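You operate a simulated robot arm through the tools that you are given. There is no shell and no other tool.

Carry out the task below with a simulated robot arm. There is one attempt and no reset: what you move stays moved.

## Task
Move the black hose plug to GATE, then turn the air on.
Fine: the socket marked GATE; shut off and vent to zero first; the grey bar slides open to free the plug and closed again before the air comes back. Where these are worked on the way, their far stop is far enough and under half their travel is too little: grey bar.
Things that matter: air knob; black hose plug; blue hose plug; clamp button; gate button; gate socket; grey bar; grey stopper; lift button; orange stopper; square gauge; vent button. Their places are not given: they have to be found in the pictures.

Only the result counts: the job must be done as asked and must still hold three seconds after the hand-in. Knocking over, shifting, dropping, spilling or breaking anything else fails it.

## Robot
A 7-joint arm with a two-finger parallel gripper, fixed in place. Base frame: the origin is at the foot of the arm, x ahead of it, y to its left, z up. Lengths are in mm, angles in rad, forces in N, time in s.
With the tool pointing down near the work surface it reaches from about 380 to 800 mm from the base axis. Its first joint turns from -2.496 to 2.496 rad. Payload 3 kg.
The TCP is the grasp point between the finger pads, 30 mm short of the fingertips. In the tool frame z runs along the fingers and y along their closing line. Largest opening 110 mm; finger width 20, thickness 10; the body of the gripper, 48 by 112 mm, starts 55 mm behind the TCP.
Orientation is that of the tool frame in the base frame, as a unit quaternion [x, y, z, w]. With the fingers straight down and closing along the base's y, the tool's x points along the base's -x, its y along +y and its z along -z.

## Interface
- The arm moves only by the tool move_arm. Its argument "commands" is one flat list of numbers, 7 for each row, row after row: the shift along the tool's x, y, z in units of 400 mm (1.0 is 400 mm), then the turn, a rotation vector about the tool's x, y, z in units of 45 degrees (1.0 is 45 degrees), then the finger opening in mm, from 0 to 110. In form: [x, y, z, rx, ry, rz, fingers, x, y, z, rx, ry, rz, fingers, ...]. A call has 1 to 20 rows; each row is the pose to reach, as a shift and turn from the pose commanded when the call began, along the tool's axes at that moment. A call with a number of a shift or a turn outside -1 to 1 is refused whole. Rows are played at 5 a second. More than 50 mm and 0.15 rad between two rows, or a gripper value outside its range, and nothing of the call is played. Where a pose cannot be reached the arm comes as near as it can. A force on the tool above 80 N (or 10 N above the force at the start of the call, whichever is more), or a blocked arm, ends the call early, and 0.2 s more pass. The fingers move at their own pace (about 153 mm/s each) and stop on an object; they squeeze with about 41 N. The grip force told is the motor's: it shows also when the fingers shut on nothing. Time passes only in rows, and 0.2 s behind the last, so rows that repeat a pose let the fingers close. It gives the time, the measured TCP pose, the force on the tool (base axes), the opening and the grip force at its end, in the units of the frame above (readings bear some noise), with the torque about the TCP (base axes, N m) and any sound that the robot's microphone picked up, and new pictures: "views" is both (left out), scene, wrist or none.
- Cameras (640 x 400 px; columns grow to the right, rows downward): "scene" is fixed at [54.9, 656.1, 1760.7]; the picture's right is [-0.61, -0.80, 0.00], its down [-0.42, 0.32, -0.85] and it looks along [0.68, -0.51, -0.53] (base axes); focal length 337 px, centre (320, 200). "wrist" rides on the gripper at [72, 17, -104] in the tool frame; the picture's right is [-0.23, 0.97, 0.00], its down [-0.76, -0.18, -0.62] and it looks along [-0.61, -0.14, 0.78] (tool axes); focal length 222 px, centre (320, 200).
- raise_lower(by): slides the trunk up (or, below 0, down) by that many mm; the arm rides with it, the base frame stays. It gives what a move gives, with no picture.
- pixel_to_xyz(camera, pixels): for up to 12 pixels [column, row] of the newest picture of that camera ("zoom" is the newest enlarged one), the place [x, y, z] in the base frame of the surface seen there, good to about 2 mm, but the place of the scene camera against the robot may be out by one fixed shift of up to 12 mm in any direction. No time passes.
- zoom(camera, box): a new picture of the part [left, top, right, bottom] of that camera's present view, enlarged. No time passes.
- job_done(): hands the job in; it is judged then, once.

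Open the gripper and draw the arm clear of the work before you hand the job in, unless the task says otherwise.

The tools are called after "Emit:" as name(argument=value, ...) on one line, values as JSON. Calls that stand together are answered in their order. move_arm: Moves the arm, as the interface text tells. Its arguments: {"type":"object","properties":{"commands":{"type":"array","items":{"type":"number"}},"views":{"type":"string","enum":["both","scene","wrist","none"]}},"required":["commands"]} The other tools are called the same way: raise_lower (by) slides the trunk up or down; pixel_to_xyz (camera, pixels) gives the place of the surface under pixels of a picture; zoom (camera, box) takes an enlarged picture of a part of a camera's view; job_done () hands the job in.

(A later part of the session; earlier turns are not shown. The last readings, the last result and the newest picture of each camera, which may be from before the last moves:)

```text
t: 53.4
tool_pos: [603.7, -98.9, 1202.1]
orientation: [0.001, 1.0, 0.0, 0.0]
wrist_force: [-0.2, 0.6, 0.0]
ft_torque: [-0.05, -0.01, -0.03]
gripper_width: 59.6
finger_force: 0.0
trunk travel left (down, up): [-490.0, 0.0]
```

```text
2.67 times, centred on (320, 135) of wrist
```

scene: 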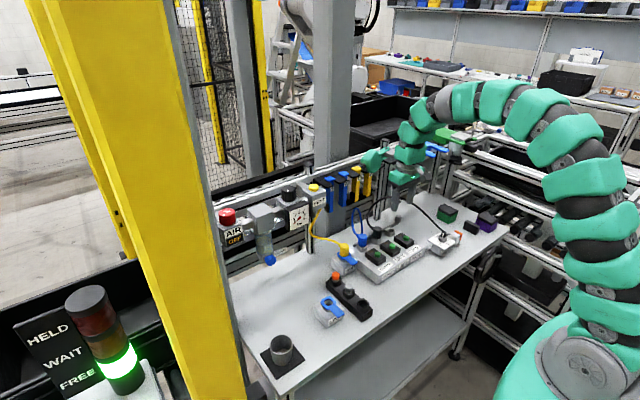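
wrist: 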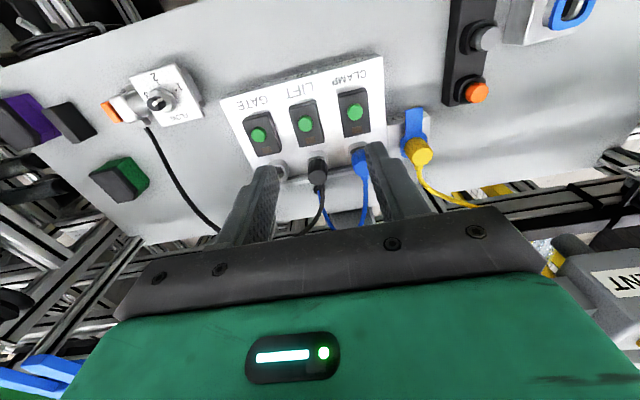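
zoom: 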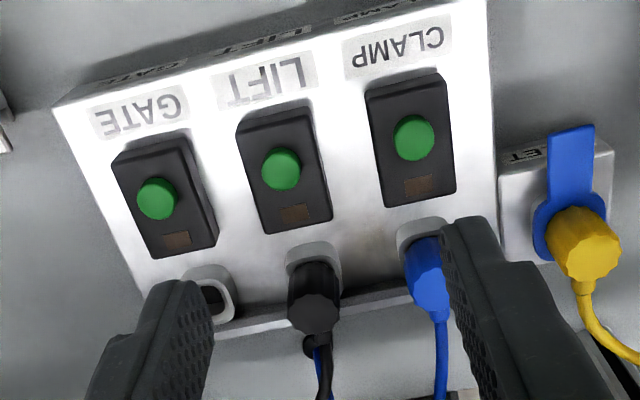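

I shift to (675, -200, 1215) with fingers open for a view down onto the bar and its handle.

Emit:
move_arm(commands=[-0.06, -0.085, -0.012, 0, 0, 0, 110, -0.12, -0.17, -0.024, 0, 0, 0, 110, -0.18, -0.255, -0.035, 0, 0, 0, 110])

Emit:
zoom(camera="wrist", box=[220, 80, 440, 220])

```text
t: 54.2
tool_pos: [675.5, -202.4, 1217.1]
orientation: [0.002, 1.0, 0.001, 0.0]
wrist_force: [0.1, -0.5, -0.1]
ft_torque: [-0.02, -0.04, 0.02]
gripper_width: 110.4
finger_force: 0.0
trunk travel left (down, up): [-490.0, 0.0]
```

scene: 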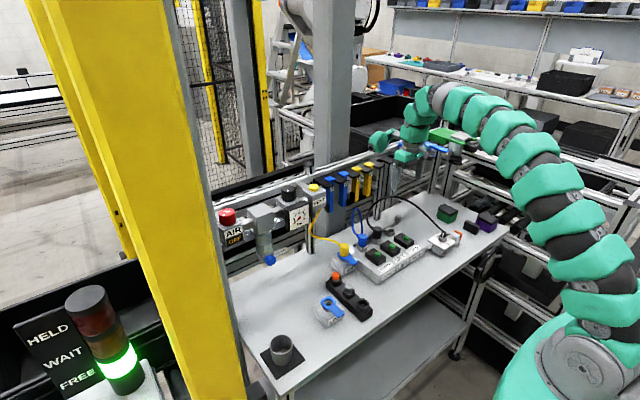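
wrist: 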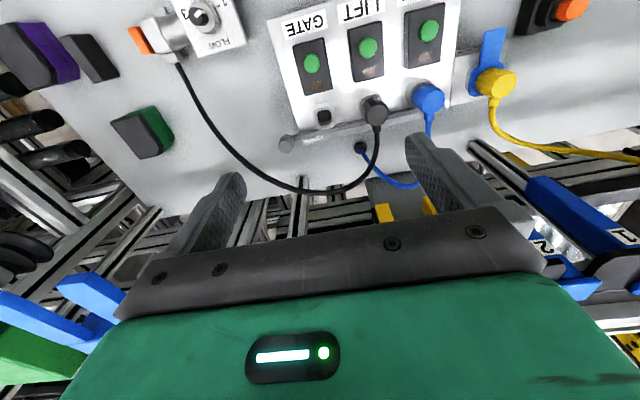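

```text
2.86 times, centred on (330, 150) of wrist
```

zoom: 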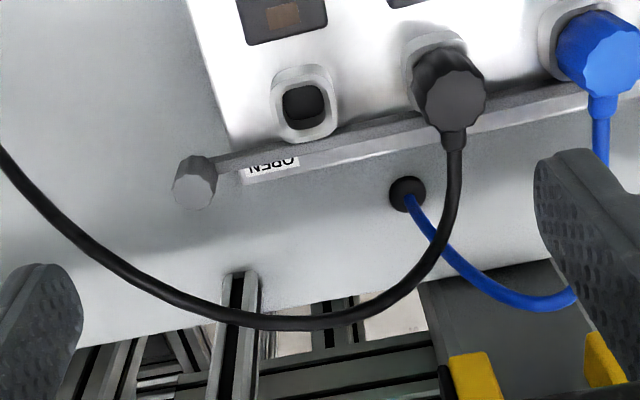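

There is an "OPEN" label beside the bar at wrist (312,155). I zoom in and measure bar, handle, plug and socket.

Emit:
zoom(camera="wrist", box=[270, 100, 430, 200])

Emit:
zoom(camera="wrist", box=[270, 130, 350, 180])

Emit:
pixel_to_xyz(camera="wrist", pixels=[[286, 146], [286, 137], [300, 141], [350, 132], [410, 118], [323, 116], [375, 110], [375, 104], [428, 97], [312, 156], [360, 148], [320, 150]])

```text
4.00 times, centred on (350, 150) of wrist
```

zoom: 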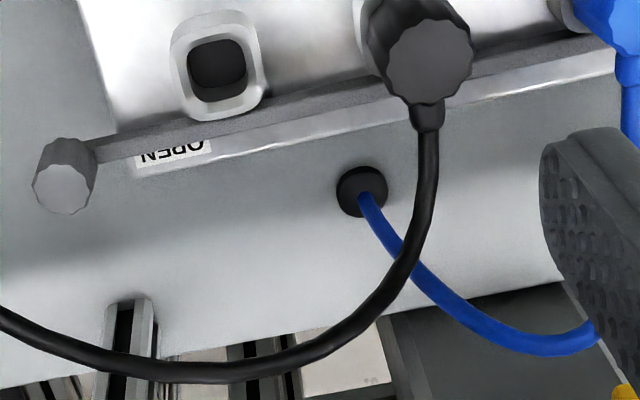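

```text
8.00 times, centred on (310, 155) of wrist
```

zoom: 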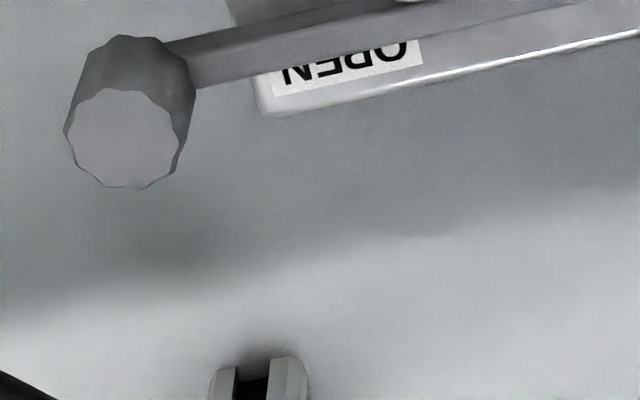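

```text
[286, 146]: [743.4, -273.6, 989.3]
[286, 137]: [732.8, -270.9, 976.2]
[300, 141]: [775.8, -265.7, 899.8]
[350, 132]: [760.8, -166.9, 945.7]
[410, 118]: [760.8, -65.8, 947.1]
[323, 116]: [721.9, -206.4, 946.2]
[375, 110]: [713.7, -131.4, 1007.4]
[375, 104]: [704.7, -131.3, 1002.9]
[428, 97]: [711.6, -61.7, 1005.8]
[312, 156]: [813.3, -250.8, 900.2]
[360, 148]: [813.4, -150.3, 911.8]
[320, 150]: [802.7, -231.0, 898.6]
```

I measure the hose arc, the label and the posts so that the hand avoids them.

Emit:
pixel_to_xyz(camera="wrist", pixels=[[182, 70], [191, 110], [211, 144], [250, 178], [300, 190], [340, 185], [370, 165], [377, 140], [310, 138], [318, 137], [304, 190], [200, 15]])

Emit:
pixel_to_xyz(camera="scene", pixels=[[375, 215], [378, 180], [385, 165], [393, 160], [432, 185], [380, 198], [405, 197], [430, 214], [353, 257], [353, 248], [398, 225], [366, 240]])

```text
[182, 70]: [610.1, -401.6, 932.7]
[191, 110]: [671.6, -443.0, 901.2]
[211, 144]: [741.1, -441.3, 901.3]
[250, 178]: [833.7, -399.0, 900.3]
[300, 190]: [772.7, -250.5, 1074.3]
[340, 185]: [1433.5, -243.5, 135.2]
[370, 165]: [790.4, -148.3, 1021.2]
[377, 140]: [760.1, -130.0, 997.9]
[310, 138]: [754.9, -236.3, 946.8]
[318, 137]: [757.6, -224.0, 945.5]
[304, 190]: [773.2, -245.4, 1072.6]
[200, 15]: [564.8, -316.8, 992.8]
```

```text
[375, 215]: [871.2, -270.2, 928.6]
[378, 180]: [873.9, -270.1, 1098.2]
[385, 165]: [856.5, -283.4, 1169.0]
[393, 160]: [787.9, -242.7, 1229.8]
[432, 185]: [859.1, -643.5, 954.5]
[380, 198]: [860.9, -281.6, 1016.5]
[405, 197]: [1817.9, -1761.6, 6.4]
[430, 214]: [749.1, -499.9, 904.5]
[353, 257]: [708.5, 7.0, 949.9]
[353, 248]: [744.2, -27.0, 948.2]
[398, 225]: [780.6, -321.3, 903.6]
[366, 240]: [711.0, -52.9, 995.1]
```

The hose arcs above and behind the handle, so I come from the front with a 42° tilt. I go to a hover 80 mm back from the handle at (743, -273).

Emit:
move_arm(commands=[0, -0.03, 0.07, 0, -0.155, 0, 60, 0, -0.06, 0.14, 0, -0.31, 0, 60, 0, -0.09, 0.21, 0, -0.465, 0, 60, 0, -0.12, 0.285, 0, -0.62, 0, 60, 0, -0.15, 0.36, 0, -0.775, 0, 60, 0, -0.179, 0.4275, 0, -0.933, 0, 60])

Emit:
zoom(camera="wrist", box=[200, 40, 440, 190])

Emit:
zoom(camera="scene", box=[350, 150, 470, 250])

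```text
t: 55.6
tool_pos: [673.5, -275.9, 1043.6]
orientation: [0.002, 0.933, -0.001, 0.359]
wrist_force: [-0.7, -0.8, -1.2]
ft_torque: [0.11, -0.07, 0.08]
gripper_width: 59.8
finger_force: 0.0
trunk travel left (down, up): [-490.0, 0.0]
```

scene: 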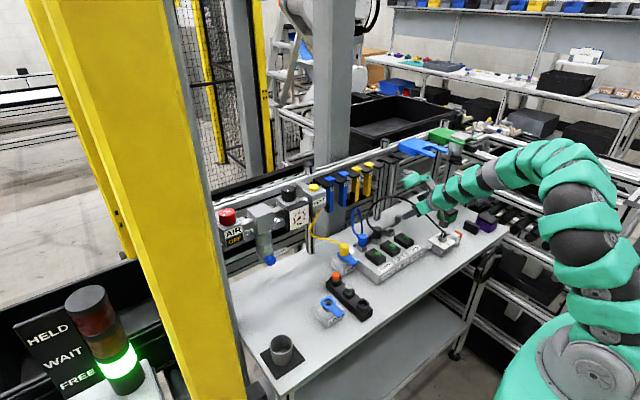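
wrist: 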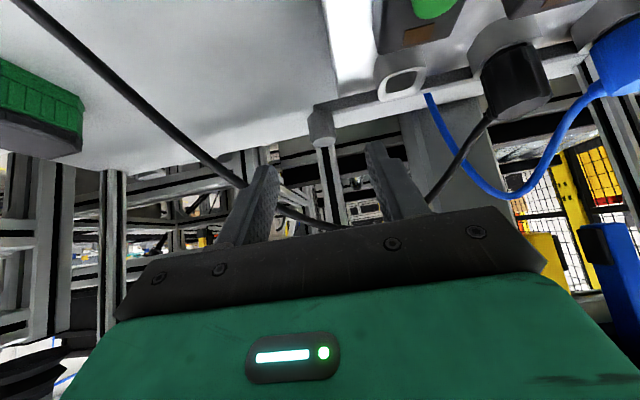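

```text
2.67 times, centred on (320, 115) of wrist
```

zoom: 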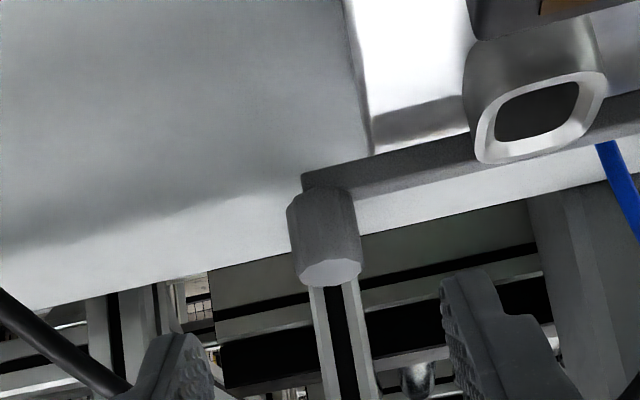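

```text
4.00 times, centred on (410, 200) of scene
```

zoom: 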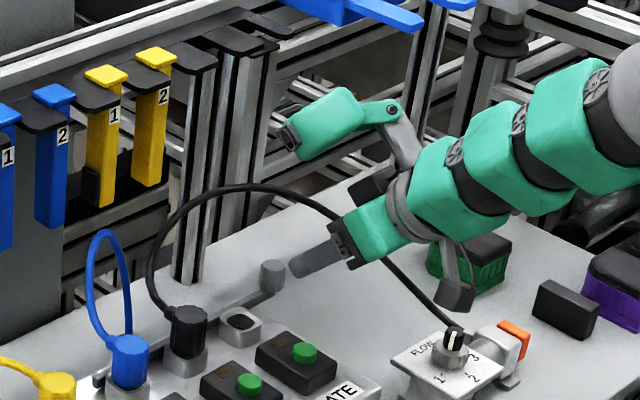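

The hose runs close on the -y side, so I yaw the hand 8° to lean away from it and steepen to a 50° tilt, staying 70 mm back from the handle.

Emit:
move_arm(commands=[0.0088, 0.0138, 0.0107, 0.064, -0.0887, 0.0618, 50, 0.0175, 0.0275, 0.0213, 0.128, -0.1774, 0.1236, 50, 0.0175, 0.0275, 0.0213, 0.128, -0.1774, 0.1236, 50])

Emit:
pixel_to_xyz(camera="wrist", pixels=[[321, 140], [321, 130], [316, 145], [328, 145]])

Emit:
zoom(camera="wrist", box=[200, 60, 440, 210])

```text
t: 56.4
tool_pos: [674.9, -261.6, 1033.9]
orientation: [0.066, 0.904, -0.03, 0.422]
wrist_force: [-0.3, 0.0, -0.4]
ft_torque: [0.01, 0.02, -0.03]
gripper_width: 50.0
finger_force: 0.0
trunk travel left (down, up): [-490.0, 0.0]
```

scene: 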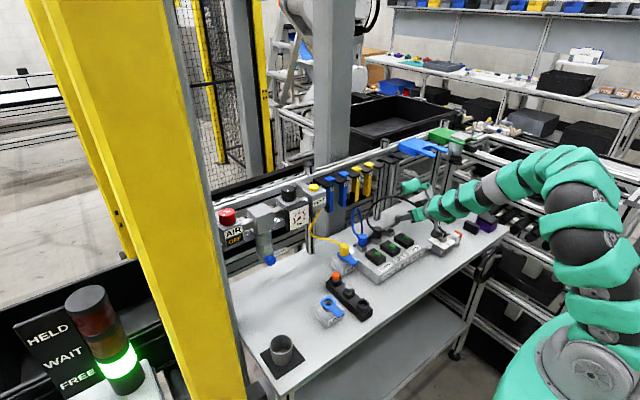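
wrist: 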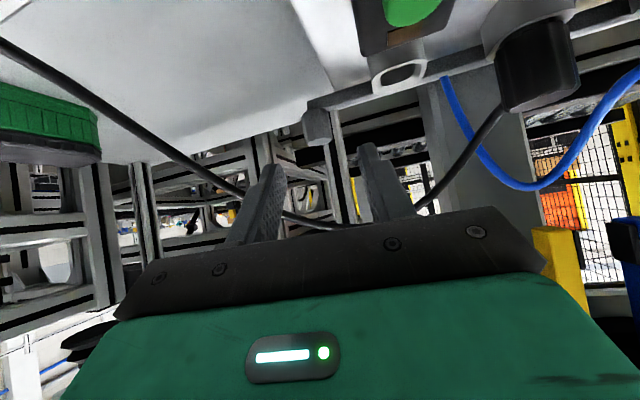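

```text
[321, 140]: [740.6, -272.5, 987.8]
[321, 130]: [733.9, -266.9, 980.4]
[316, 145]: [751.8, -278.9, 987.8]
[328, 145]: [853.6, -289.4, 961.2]
```

```text
2.67 times, centred on (320, 135) of wrist
```

zoom: 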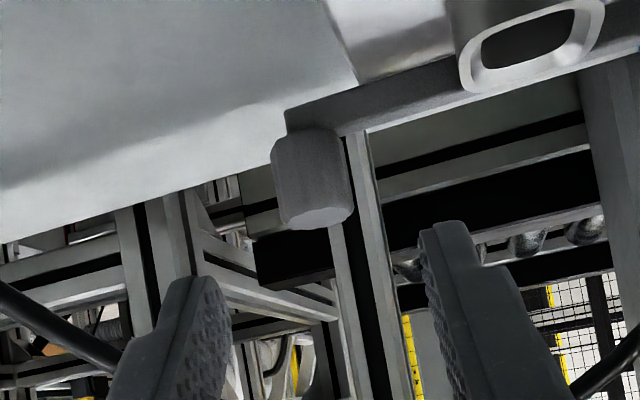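

Handle is lined up at wrist (317,130). I advance 70 mm along the axis with the fingers open 50.

Emit:
move_arm(commands=[0, -0.003, 0.06, 0, 0, 0, 50, 0, -0.005, 0.12, 0, 0, 0, 50, 0, -0.005, 0.175, 0, 0, 0, 50])

Emit:
zoom(camera="scene", box=[350, 150, 470, 250])

Emit:
zoom(camera="wrist", box=[200, 60, 440, 210])

```text
t: 57.2
tool_pos: [728.2, -271.3, 987.7]
orientation: [0.065, 0.904, -0.03, 0.421]
wrist_force: [0.1, -0.7, -0.1]
ft_torque: [0.05, -0.01, 0.01]
gripper_width: 50.1
finger_force: 0.1
trunk travel left (down, up): [-490.0, 0.0]
```

scene: 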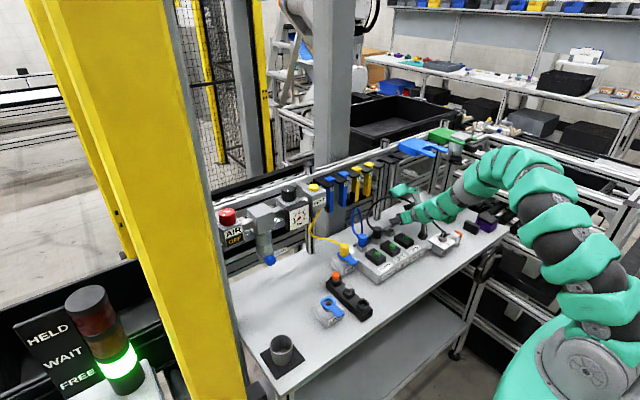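
wrist: 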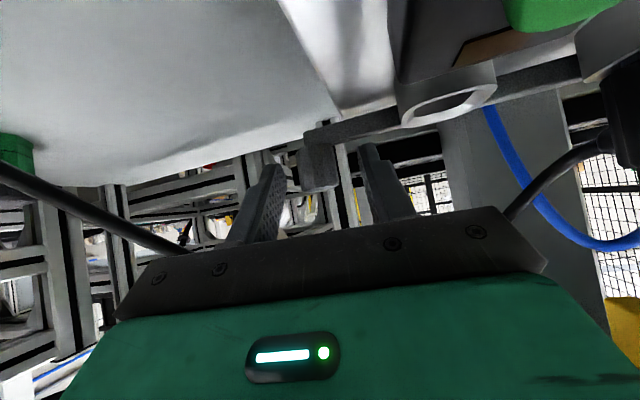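

```text
4.00 times, centred on (410, 200) of scene
```

zoom: 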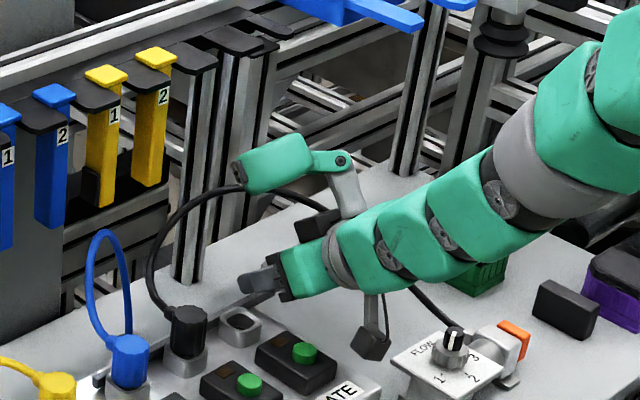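

```text
2.67 times, centred on (320, 135) of wrist
```

zoom: 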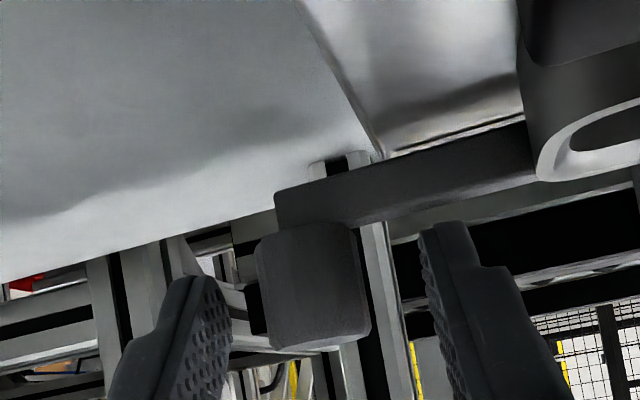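

The handle sits between the pads. I close on it and then test sliding it gently toward +y (handle towards the OPEN label) by 8 mm.

Emit:
move_arm(commands=[0, 0, 0, 0, 0, 0, 0, 0, 0, 0, 0, 0, 0, 0, 0, 0, 0, 0, 0, 0, 0], views="none")

Emit:
move_arm(commands=[0.0009, 0.0099, -0.0011, 0, 0, 0, 0, 0.0018, 0.0198, -0.0021, 0, 0, 0, 0, 0.0018, 0.0198, -0.0021, 0, 0, 0, 0], views="both")

```text
t: 58.0
tool_pos: [726.5, -272.7, 988.8]
orientation: [0.065, 0.904, -0.03, 0.421]
wrist_force: [-2.3, -9.1, 1.2]
ft_torque: [-0.78, 0.09, -0.32]
gripper_width: 23.0
finger_force: 44.8
trunk travel left (down, up): [-490.0, 0.0]
```

```text
t: 58.8
tool_pos: [727.4, -271.8, 987.9]
orientation: [0.069, 0.904, -0.03, 0.422]
wrist_force: [11.1, -65.5, -3.0]
ft_torque: [-1.86, -0.14, -1.11]
gripper_width: 23.1
finger_force: 45.1
trunk travel left (down, up): [-490.0, 0.0]
```

scene: 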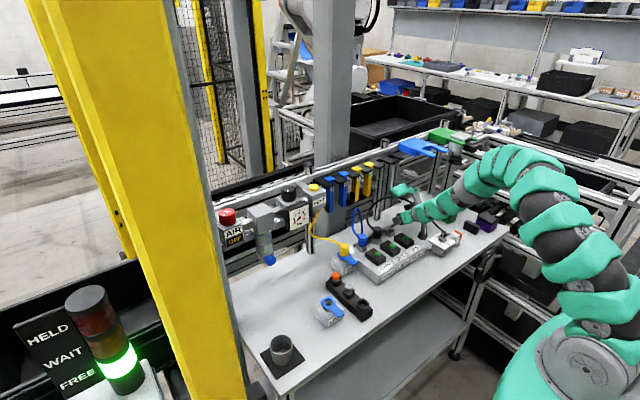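
wrist: 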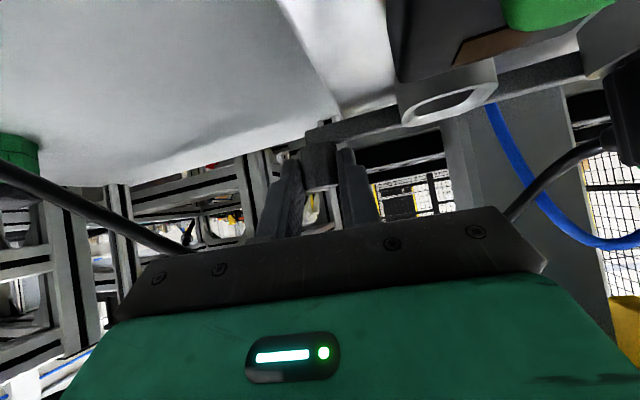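

+y is blocked (65 N, no motion), so it opens toward -y. I slide the bar toward -y step by step.

Emit:
move_arm(commands=[-0.0018, -0.0198, 0.0021, 0, 0, 0, 0, -0.004, -0.0446, 0.0048, 0, 0, 0, 0, -0.0063, -0.0693, 0.0075, 0, 0, 0, 0, -0.0085, -0.0941, 0.0101, 0, 0, 0, 0, -0.0085, -0.0941, 0.0101, 0, 0, 0, 0], views="both")

Emit:
zoom(camera="scene", box=[340, 170, 460, 270])

```text
t: 60.0
tool_pos: [727.6, -291.5, 988.5]
orientation: [0.06, 0.905, -0.028, 0.419]
wrist_force: [-9.7, 60.5, 3.9]
ft_torque: [1.85, -0.16, 1.04]
gripper_width: 23.0
finger_force: 44.7
trunk travel left (down, up): [-490.0, 0.0]
```

scene: 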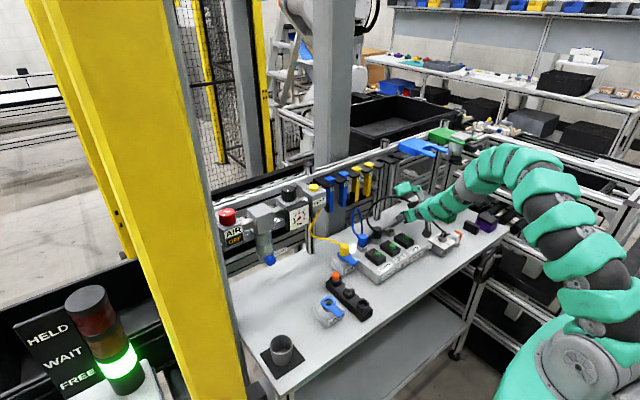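
wrist: 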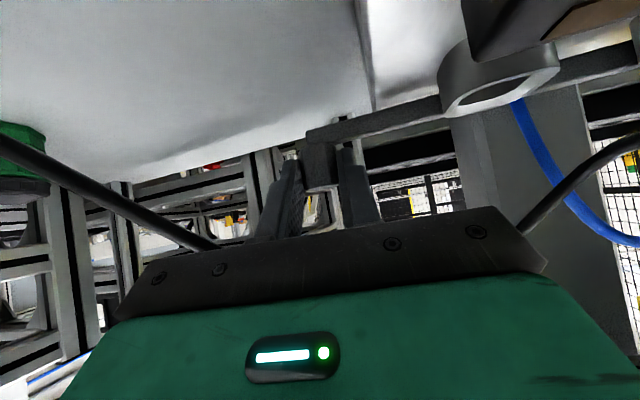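

```text
4.00 times, centred on (400, 220) of scene
```

zoom: 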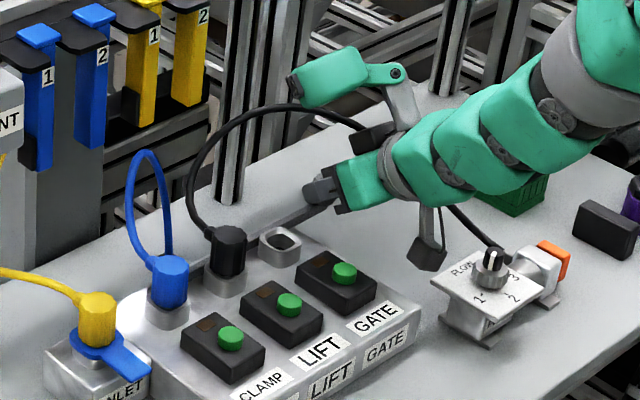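

The bar moved about 20 mm to its far stop (60 N there). I ease the load, open the fingers and back away along the axis.

Emit:
move_arm(commands=[0.002, 0.0223, -0.0024, 0, 0, 0, 0, 0.002, 0.0223, -0.0024, 0, 0, 0, 50, 0.002, 0.0223, -0.0024, 0, 0, 0, 50, 0.002, 0.0223, -0.08, 0, 0, 0, 50, 0.002, 0.0223, -0.18, 0, 0, 0, 50, 0.002, 0.0223, -0.28, 0, 0, 0, 50], views="both")

Emit:
zoom(camera="scene", box=[345, 205, 425, 255])

Emit:
zoom(camera="wrist", box=[200, 0, 520, 200])

```text
t: 61.4
tool_pos: [642.9, -278.4, 1059.0]
orientation: [0.064, 0.904, -0.028, 0.421]
wrist_force: [0.4, 0.2, -0.3]
ft_torque: [-0.03, -0.01, 0.01]
gripper_width: 50.3
finger_force: 0.1
trunk travel left (down, up): [-490.0, 0.0]
```

scene: 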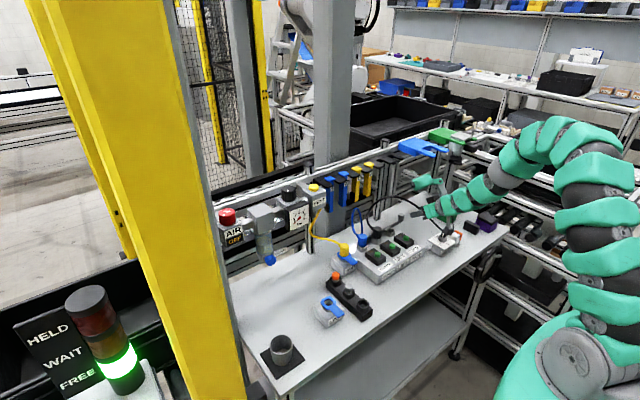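
wrist: 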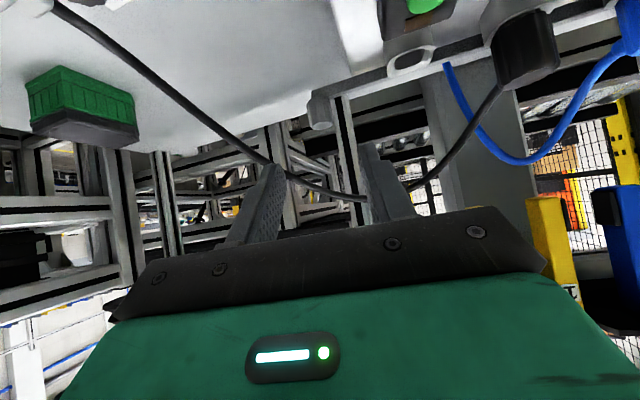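

```text
8.00 times, centred on (385, 230) of scene
```

zoom: 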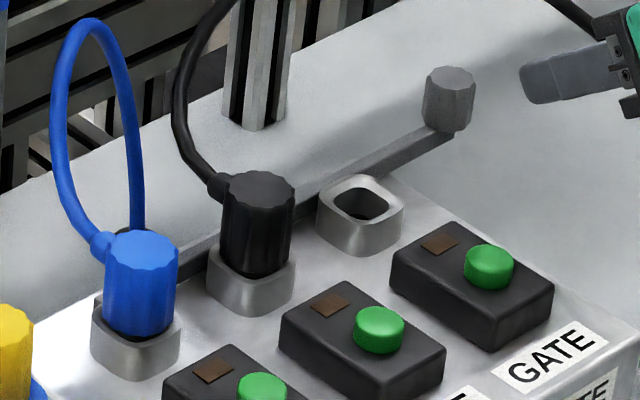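

```text
2.00 times, centred on (360, 100) of wrist
```

zoom: 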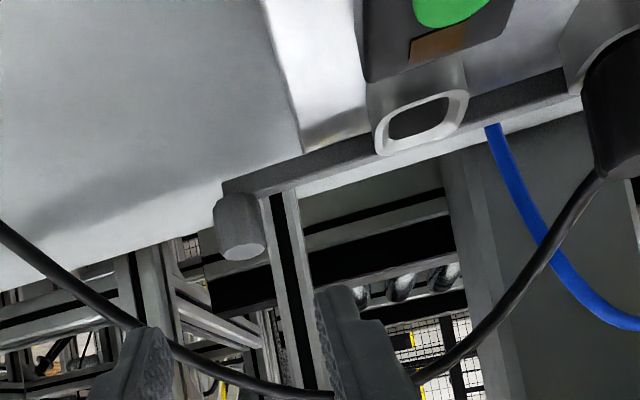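

The bar stays open. Now I measure the black plug, its hose stub, the blue hose loop and the GATE socket from this view.

Emit:
pixel_to_xyz(camera="wrist", pixels=[[525, 50], [555, 45], [497, 80], [450, 75], [465, 115], [500, 172], [520, 188], [550, 160], [580, 90], [615, 40], [410, 60], [460, 150]])

Emit:
pixel_to_xyz(camera="scene", pixels=[[377, 228], [377, 234], [371, 227], [368, 220], [370, 207], [380, 198], [355, 208], [361, 215], [352, 225], [357, 234], [390, 229], [362, 236]])

```text
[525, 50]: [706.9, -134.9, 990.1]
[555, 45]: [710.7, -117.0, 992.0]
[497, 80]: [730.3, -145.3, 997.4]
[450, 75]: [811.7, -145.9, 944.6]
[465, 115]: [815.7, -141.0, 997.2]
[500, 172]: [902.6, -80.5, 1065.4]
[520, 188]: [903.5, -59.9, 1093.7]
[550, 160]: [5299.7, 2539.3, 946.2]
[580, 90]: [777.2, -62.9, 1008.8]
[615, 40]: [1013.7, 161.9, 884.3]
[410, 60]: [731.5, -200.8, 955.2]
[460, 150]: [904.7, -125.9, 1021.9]
```

```text
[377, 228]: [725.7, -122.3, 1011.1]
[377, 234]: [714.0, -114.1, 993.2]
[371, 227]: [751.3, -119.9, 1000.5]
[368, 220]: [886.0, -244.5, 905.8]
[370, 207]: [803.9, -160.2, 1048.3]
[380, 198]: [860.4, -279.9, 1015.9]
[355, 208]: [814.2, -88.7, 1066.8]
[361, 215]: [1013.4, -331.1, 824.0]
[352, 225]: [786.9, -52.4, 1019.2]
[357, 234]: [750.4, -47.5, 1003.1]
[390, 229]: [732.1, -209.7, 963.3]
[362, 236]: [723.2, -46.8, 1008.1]
```

I move to a hover in front of the black plug, 45° tilt with closing line along y, to measure it closely.

Emit:
move_arm(commands=[0.005, 0.092, -0.009, -0.0328, 0.0277, -0.03, 60, 0.0101, 0.184, -0.0179, -0.0655, 0.0554, -0.06, 60, 0.0152, 0.276, -0.0268, -0.0983, 0.0831, -0.0901, 60, 0.0202, 0.368, -0.0357, -0.131, 0.1108, -0.1201, 60])

Emit:
zoom(camera="wrist", box=[200, 40, 440, 190])

```text
t: 62.4
tool_pos: [646.3, -133.8, 1063.5]
orientation: [0.003, 0.924, 0.0, 0.382]
wrist_force: [0.1, 0.5, 0.0]
ft_torque: [0.03, 0.01, 0.03]
gripper_width: 60.0
finger_force: 0.0
trunk travel left (down, up): [-490.0, 0.0]
```

scene: 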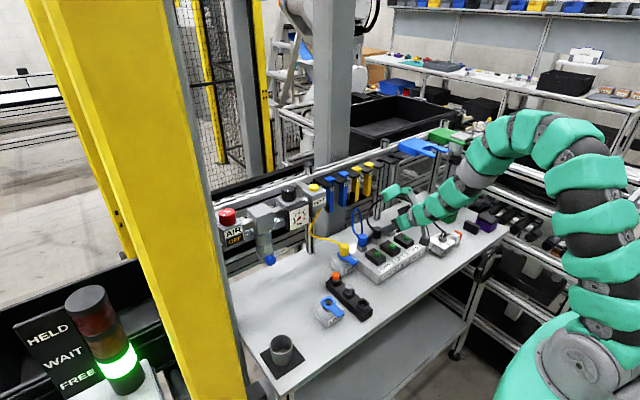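
wrist: 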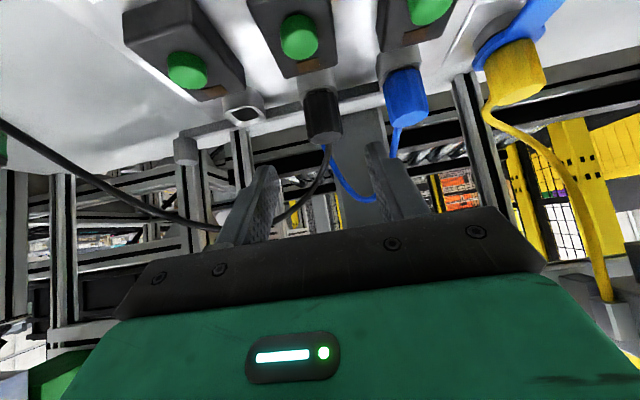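

```text
2.67 times, centred on (320, 115) of wrist
```

zoom: 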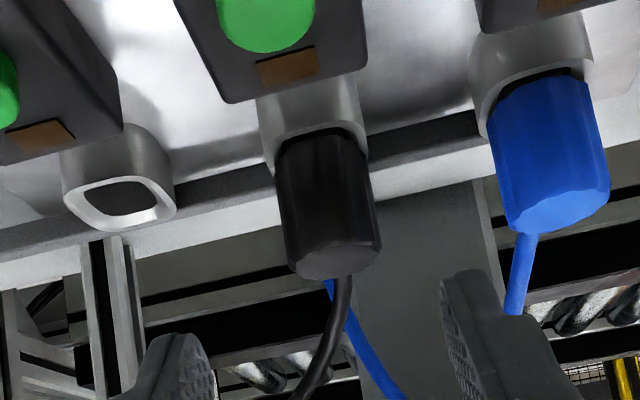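

I measure plug edges and top, the collar, and the GATE socket rim.

Emit:
pixel_to_xyz(camera="zoom", pixels=[[330, 195], [292, 205], [370, 195], [340, 262], [320, 268], [365, 258], [345, 245], [320, 110], [120, 160], [70, 195], [170, 205], [105, 220]])

Emit:
pixel_to_xyz(camera="wrist", pixels=[[404, 100], [408, 122], [235, 103], [243, 117], [228, 112], [262, 108], [245, 108]])

```text
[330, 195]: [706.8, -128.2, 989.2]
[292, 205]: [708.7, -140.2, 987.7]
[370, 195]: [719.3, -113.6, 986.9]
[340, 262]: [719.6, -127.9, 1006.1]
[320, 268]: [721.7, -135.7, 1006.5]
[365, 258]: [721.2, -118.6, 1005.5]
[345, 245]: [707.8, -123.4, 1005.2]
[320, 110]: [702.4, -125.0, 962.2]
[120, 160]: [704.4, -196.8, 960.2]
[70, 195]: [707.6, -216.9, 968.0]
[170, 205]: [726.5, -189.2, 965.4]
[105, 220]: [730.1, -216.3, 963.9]
```

```text
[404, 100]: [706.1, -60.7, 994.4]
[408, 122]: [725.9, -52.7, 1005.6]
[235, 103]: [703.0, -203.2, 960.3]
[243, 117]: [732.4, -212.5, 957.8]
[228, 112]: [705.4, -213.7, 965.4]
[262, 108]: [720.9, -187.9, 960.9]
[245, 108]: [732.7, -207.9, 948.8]
```

Black plug: centre about (720, -127.5), top z 1006; GATE socket: centre about (719, -203), rim z 966. I take one still reading to average the pose before approaching.

Emit:
move_arm(commands=[0, 0, 0, 0, 0, 0, 60], views="none")

Emit:
move_arm(commands=[0, 0, 0, 0, 0, 0, 60], views="none")

```text
t: 62.8
tool_pos: [647.7, -132.2, 1063.4]
orientation: [0.002, 0.924, 0.0, 0.382]
wrist_force: [-0.3, 0.7, 1.0]
ft_torque: [-0.01, 0.01, 0.0]
gripper_width: 60.0
finger_force: 0.1
trunk travel left (down, up): [-490.0, 0.0]
```

```text
t: 63.2
tool_pos: [647.1, -132.5, 1063.7]
orientation: [0.002, 0.924, 0.0, 0.382]
wrist_force: [0.5, 0.0, 0.5]
ft_torque: [0.0, -0.03, -0.04]
gripper_width: 60.0
finger_force: 0.1
trunk travel left (down, up): [-490.0, 0.0]
```

Mean pose is (647, -132.8, 1063.5). I advance onto the plug and look before closing.

Emit:
move_arm(commands=[0.004, 0.007, 0.08, 0, 0, 0, 60, 0.008, 0.0133, 0.15, 0, 0, 0, 60, 0.008, 0.0133, 0.2165, 0, 0, 0, 60])

Emit:
zoom(camera="wrist", box=[200, 60, 440, 210])

Emit:
zoom(camera="scene", box=[345, 195, 425, 245])

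```text
t: 64.0
tool_pos: [706.4, -128.3, 999.7]
orientation: [0.002, 0.924, 0.001, 0.382]
wrist_force: [-0.1, 0.4, 0.8]
ft_torque: [-0.01, 0.03, -0.01]
gripper_width: 60.1
finger_force: 0.0
trunk travel left (down, up): [-490.0, 0.0]
```

scene: 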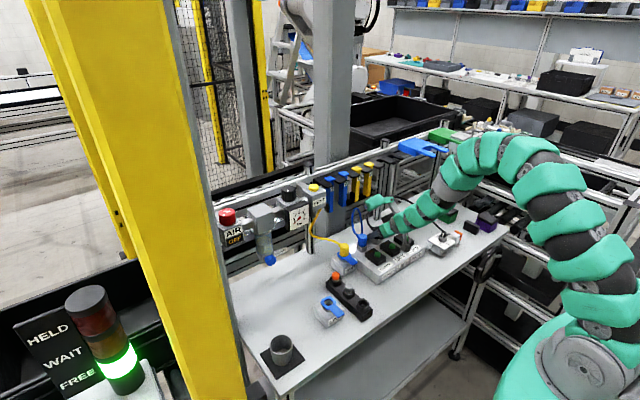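
wrist: 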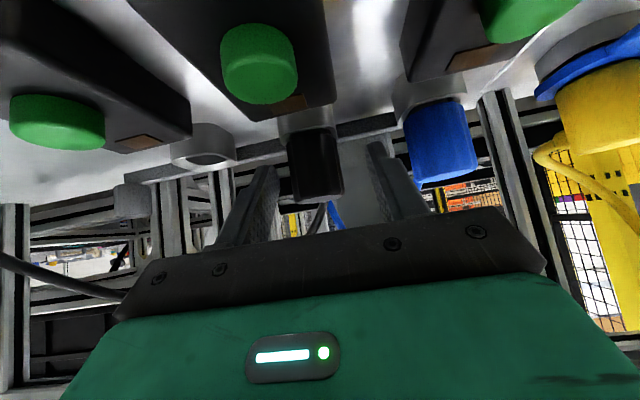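

```text
2.67 times, centred on (320, 135) of wrist
```

zoom: 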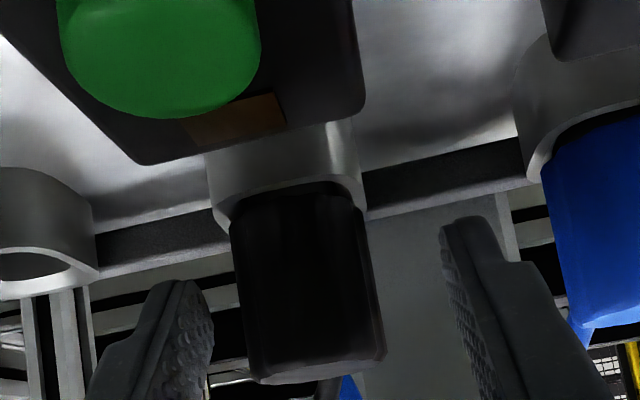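

```text
8.00 times, centred on (385, 220) of scene
```

zoom: 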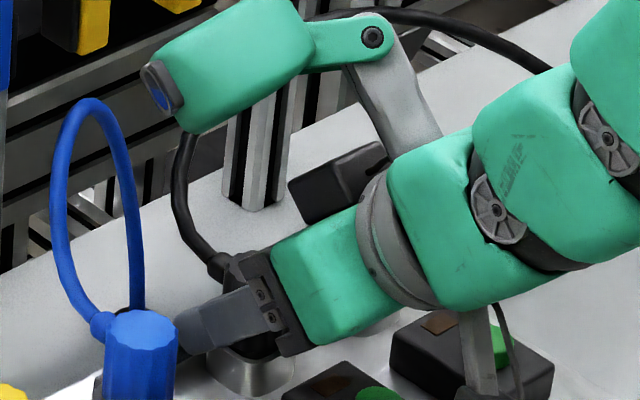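

The plug is between the pads. I close on it.

Emit:
move_arm(commands=[0, 0, 0, 0, 0, 0, 0, 0, 0, 0, 0, 0, 0, 0, 0, 0, 0, 0, 0, 0, 0], views="none")

Emit:
move_arm(commands=[-0.0053, 0, -0.0053, 0, 0, 0, 0, -0.0106, 0, -0.0106, 0, 0, 0, 0, -0.0177, 0, -0.0177, 0, 0, 0, 0], views="both")

Emit:
zoom(camera="wrist", box=[200, 60, 440, 210])

```text
t: 64.8
tool_pos: [707.8, -127.4, 1001.8]
orientation: [0.001, 0.924, 0.0, 0.382]
wrist_force: [0.6, -3.1, 0.0]
ft_torque: [0.14, 0.05, 0.11]
gripper_width: 27.7
finger_force: 41.5
trunk travel left (down, up): [-490.0, 0.0]
```

```text
t: 65.6
tool_pos: [706.9, -128.2, 1010.1]
orientation: [0.003, 0.924, 0.0, 0.381]
wrist_force: [-7.0, -15.9, -5.7]
ft_torque: [-0.86, 0.51, -0.2]
gripper_width: 28.4
finger_force: 41.4
trunk travel left (down, up): [-490.0, 0.0]
```

scene: 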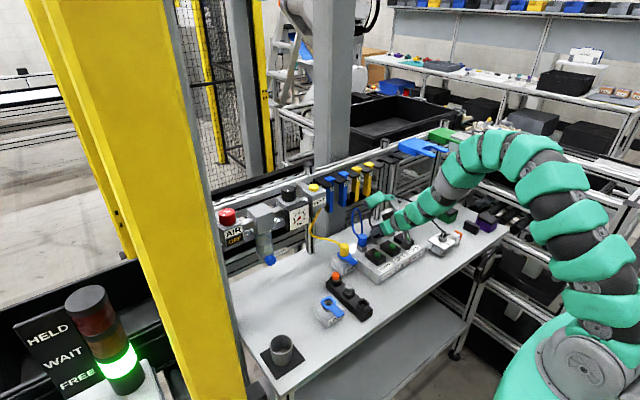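
wrist: 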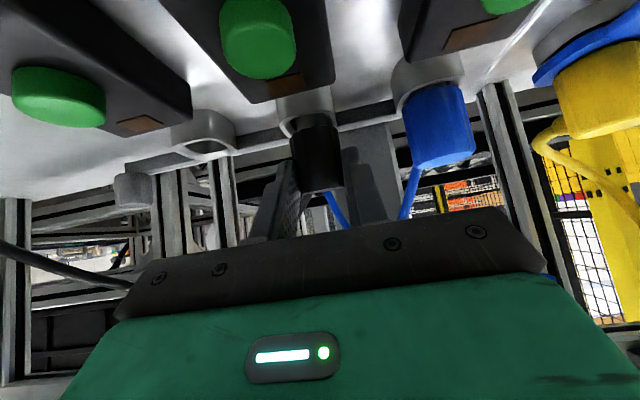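

```text
2.67 times, centred on (320, 135) of wrist
```

zoom: 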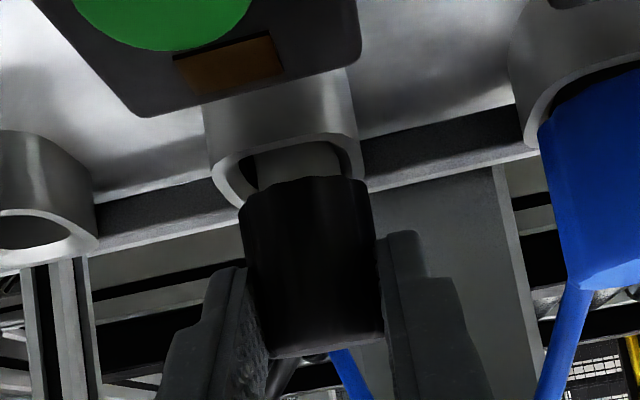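

The plug is rising from its socket (stem visible). I keep lifting straight up by 60 mm.

Emit:
move_arm(commands=[-0.0177, -0.002, -0.0177, 0, 0, 0, 0, -0.0354, -0.003, -0.0354, 0, 0, 0, 0, -0.0619, -0.003, -0.0619, 0, 0, 0, 0, -0.0884, -0.003, -0.0884, 0, 0, 0, 0, -0.106, -0.003, -0.106, 0, 0, 0, 0], views="both")

Emit:
zoom(camera="wrist", box=[200, 60, 440, 210])

Emit:
zoom(camera="scene", box=[325, 180, 445, 255])

```text
t: 66.8
tool_pos: [706.5, -128.3, 1070.7]
orientation: [-0.001, 0.924, 0.002, 0.382]
wrist_force: [0.0, -0.4, 0.3]
ft_torque: [0.0, -0.01, -0.05]
gripper_width: 29.4
finger_force: 40.5
trunk travel left (down, up): [-490.0, 0.0]
```

scene: 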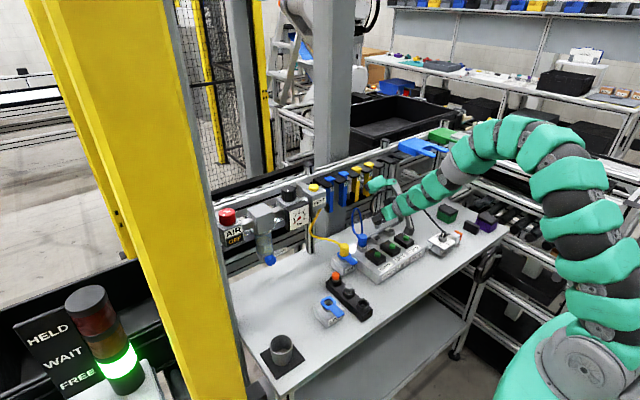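
wrist: 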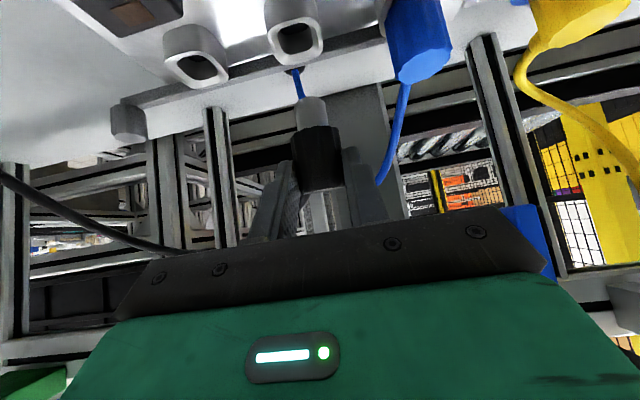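

```text
2.67 times, centred on (320, 135) of wrist
```

zoom: 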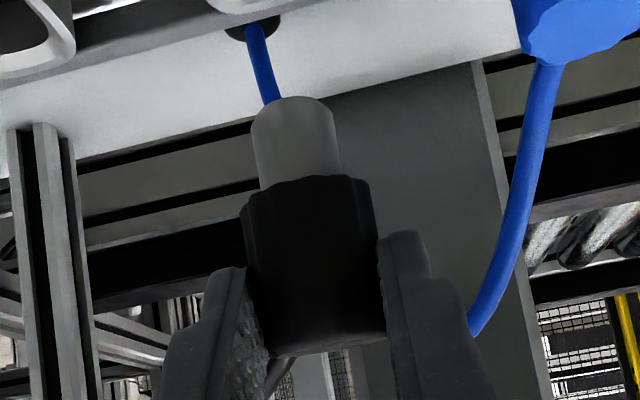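

```text
5.33 times, centred on (385, 218) of scene
```

zoom: 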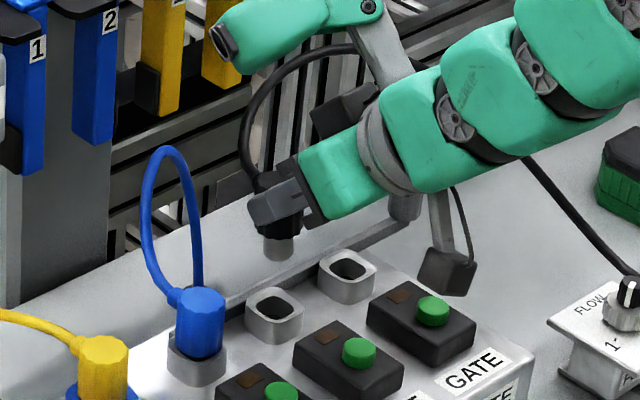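

The plug is out, with a round stem below. I measure the empty LIFT and GATE socket rims to get the exact offset between them.

Emit:
zoom(camera="wrist", box=[140, 0, 340, 125])

Emit:
pixel_to_xyz(camera="wrist", pixels=[[197, 69], [197, 81], [171, 66], [224, 72], [294, 38], [296, 56], [267, 40], [321, 42], [175, 80], [222, 82], [272, 56], [318, 56]])

```text
3.20 times, centred on (240, 62) of wrist
```

zoom: 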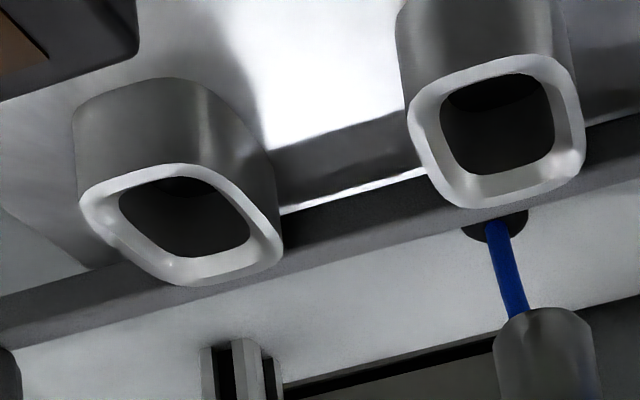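

```text
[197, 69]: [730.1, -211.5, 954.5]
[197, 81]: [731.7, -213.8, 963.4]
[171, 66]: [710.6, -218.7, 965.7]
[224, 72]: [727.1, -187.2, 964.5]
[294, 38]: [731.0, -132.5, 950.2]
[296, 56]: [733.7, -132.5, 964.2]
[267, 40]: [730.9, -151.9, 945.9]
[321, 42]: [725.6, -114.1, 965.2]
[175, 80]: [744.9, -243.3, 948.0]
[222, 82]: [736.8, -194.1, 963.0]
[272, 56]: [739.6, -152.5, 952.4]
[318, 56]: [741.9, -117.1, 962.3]
```

I query points on the rims themselves in this zoom.

Emit:
pixel_to_xyz(camera="zoom", pixels=[[103, 208], [265, 238], [180, 172], [190, 268], [150, 250], [230, 190], [428, 130], [568, 125], [495, 68], [497, 190], [455, 80], [555, 165]])

```text
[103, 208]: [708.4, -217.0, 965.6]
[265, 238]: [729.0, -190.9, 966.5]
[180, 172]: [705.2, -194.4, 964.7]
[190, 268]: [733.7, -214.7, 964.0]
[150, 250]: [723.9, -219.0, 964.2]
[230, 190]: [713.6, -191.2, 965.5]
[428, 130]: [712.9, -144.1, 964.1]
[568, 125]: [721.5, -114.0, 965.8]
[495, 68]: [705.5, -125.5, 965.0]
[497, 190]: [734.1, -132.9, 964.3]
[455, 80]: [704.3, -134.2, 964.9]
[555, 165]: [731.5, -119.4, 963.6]
```

Both sockets are 75 mm apart (LIFT (719.6,-129.2), GATE (719.5,-204.5)). I carry the plug -75.7 mm in y, then lower to just above the GATE socket.

Emit:
move_arm(commands=[0, -0.063, 0, 0, 0, 0, 0, 0, -0.126, 0, 0, 0, 0, 0, 0, -0.189, 0, 0, 0, 0, 0, 0.039, -0.189, 0.039, 0, 0, 0, 0, 0.0785, -0.189, 0.0785, 0, 0, 0, 0], views="both")

Emit:
zoom(camera="wrist", box=[220, 60, 420, 185])

Emit:
zoom(camera="scene", box=[345, 195, 425, 245])

Emit:
move_arm(commands=[0, 0, 0, 0, 0, 0, 0], views="none")

```text
t: 68.0
tool_pos: [708.2, -204.3, 1026.0]
orientation: [0.001, 0.924, -0.001, 0.382]
wrist_force: [0.9, -0.3, -0.2]
ft_torque: [0.01, 0.0, 0.0]
gripper_width: 29.4
finger_force: 41.6
trunk travel left (down, up): [-490.0, 0.0]
```

scene: 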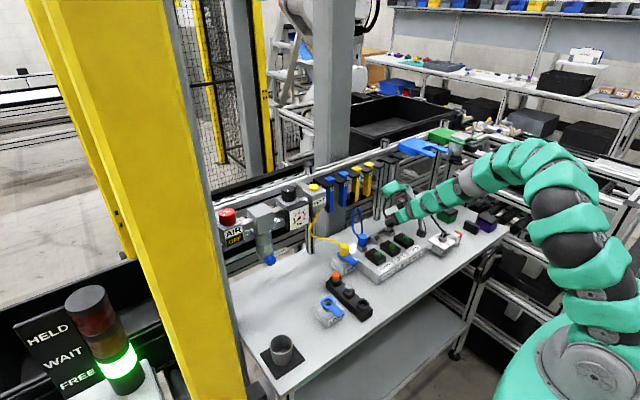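
wrist: 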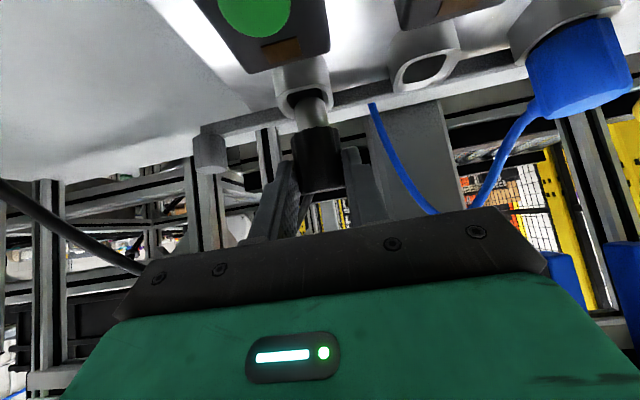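

```text
3.20 times, centred on (320, 122) of wrist
```

zoom: 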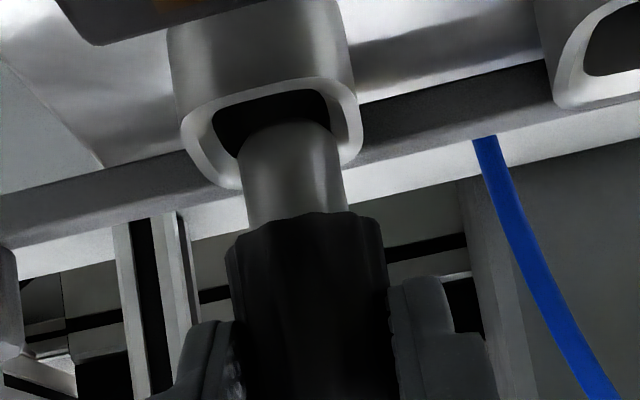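

```text
8.00 times, centred on (385, 220) of scene
```

zoom: 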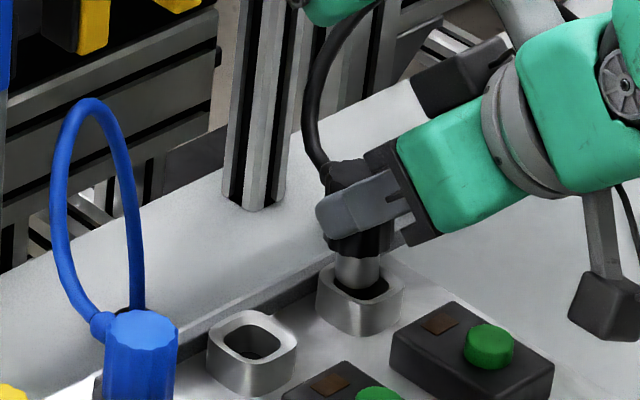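

```text
t: 68.4
tool_pos: [707.2, -203.6, 1025.5]
orientation: [0.001, 0.924, 0.0, 0.382]
wrist_force: [-0.2, 0.6, -0.6]
ft_torque: [0.01, 0.03, 0.01]
gripper_width: 29.5
finger_force: 41.1
trunk travel left (down, up): [-490.0, 0.0]
```

The stem is right over the GATE hole. I lower 12 mm gently and watch the force.

Emit:
move_arm(commands=[0.0071, 0, 0.0071, 0, 0, 0, 0, 0.0141, 0, 0.0141, 0, 0, 0, 0, 0.0212, 0, 0.0212, 0, 0, 0, 0], views="wrist")

Emit:
zoom(camera="wrist", box=[220, 60, 420, 185])

```text
t: 69.2
tool_pos: [706.2, -203.0, 1011.7]
orientation: [0.002, 0.925, 0.001, 0.381]
wrist_force: [-1.1, -4.0, -1.1]
ft_torque: [-0.21, 0.04, -0.04]
gripper_width: 29.2
finger_force: 40.7
trunk travel left (down, up): [-490.0, 0.0]
```

wrist: 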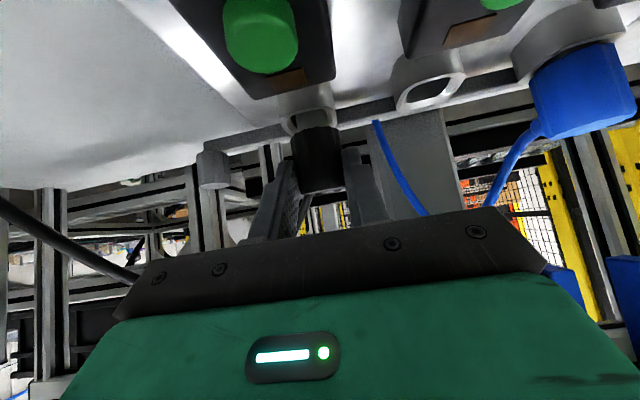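

```text
3.20 times, centred on (320, 122) of wrist
```

zoom: 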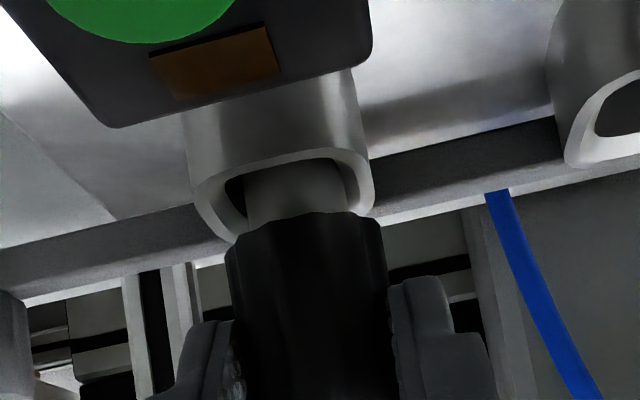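

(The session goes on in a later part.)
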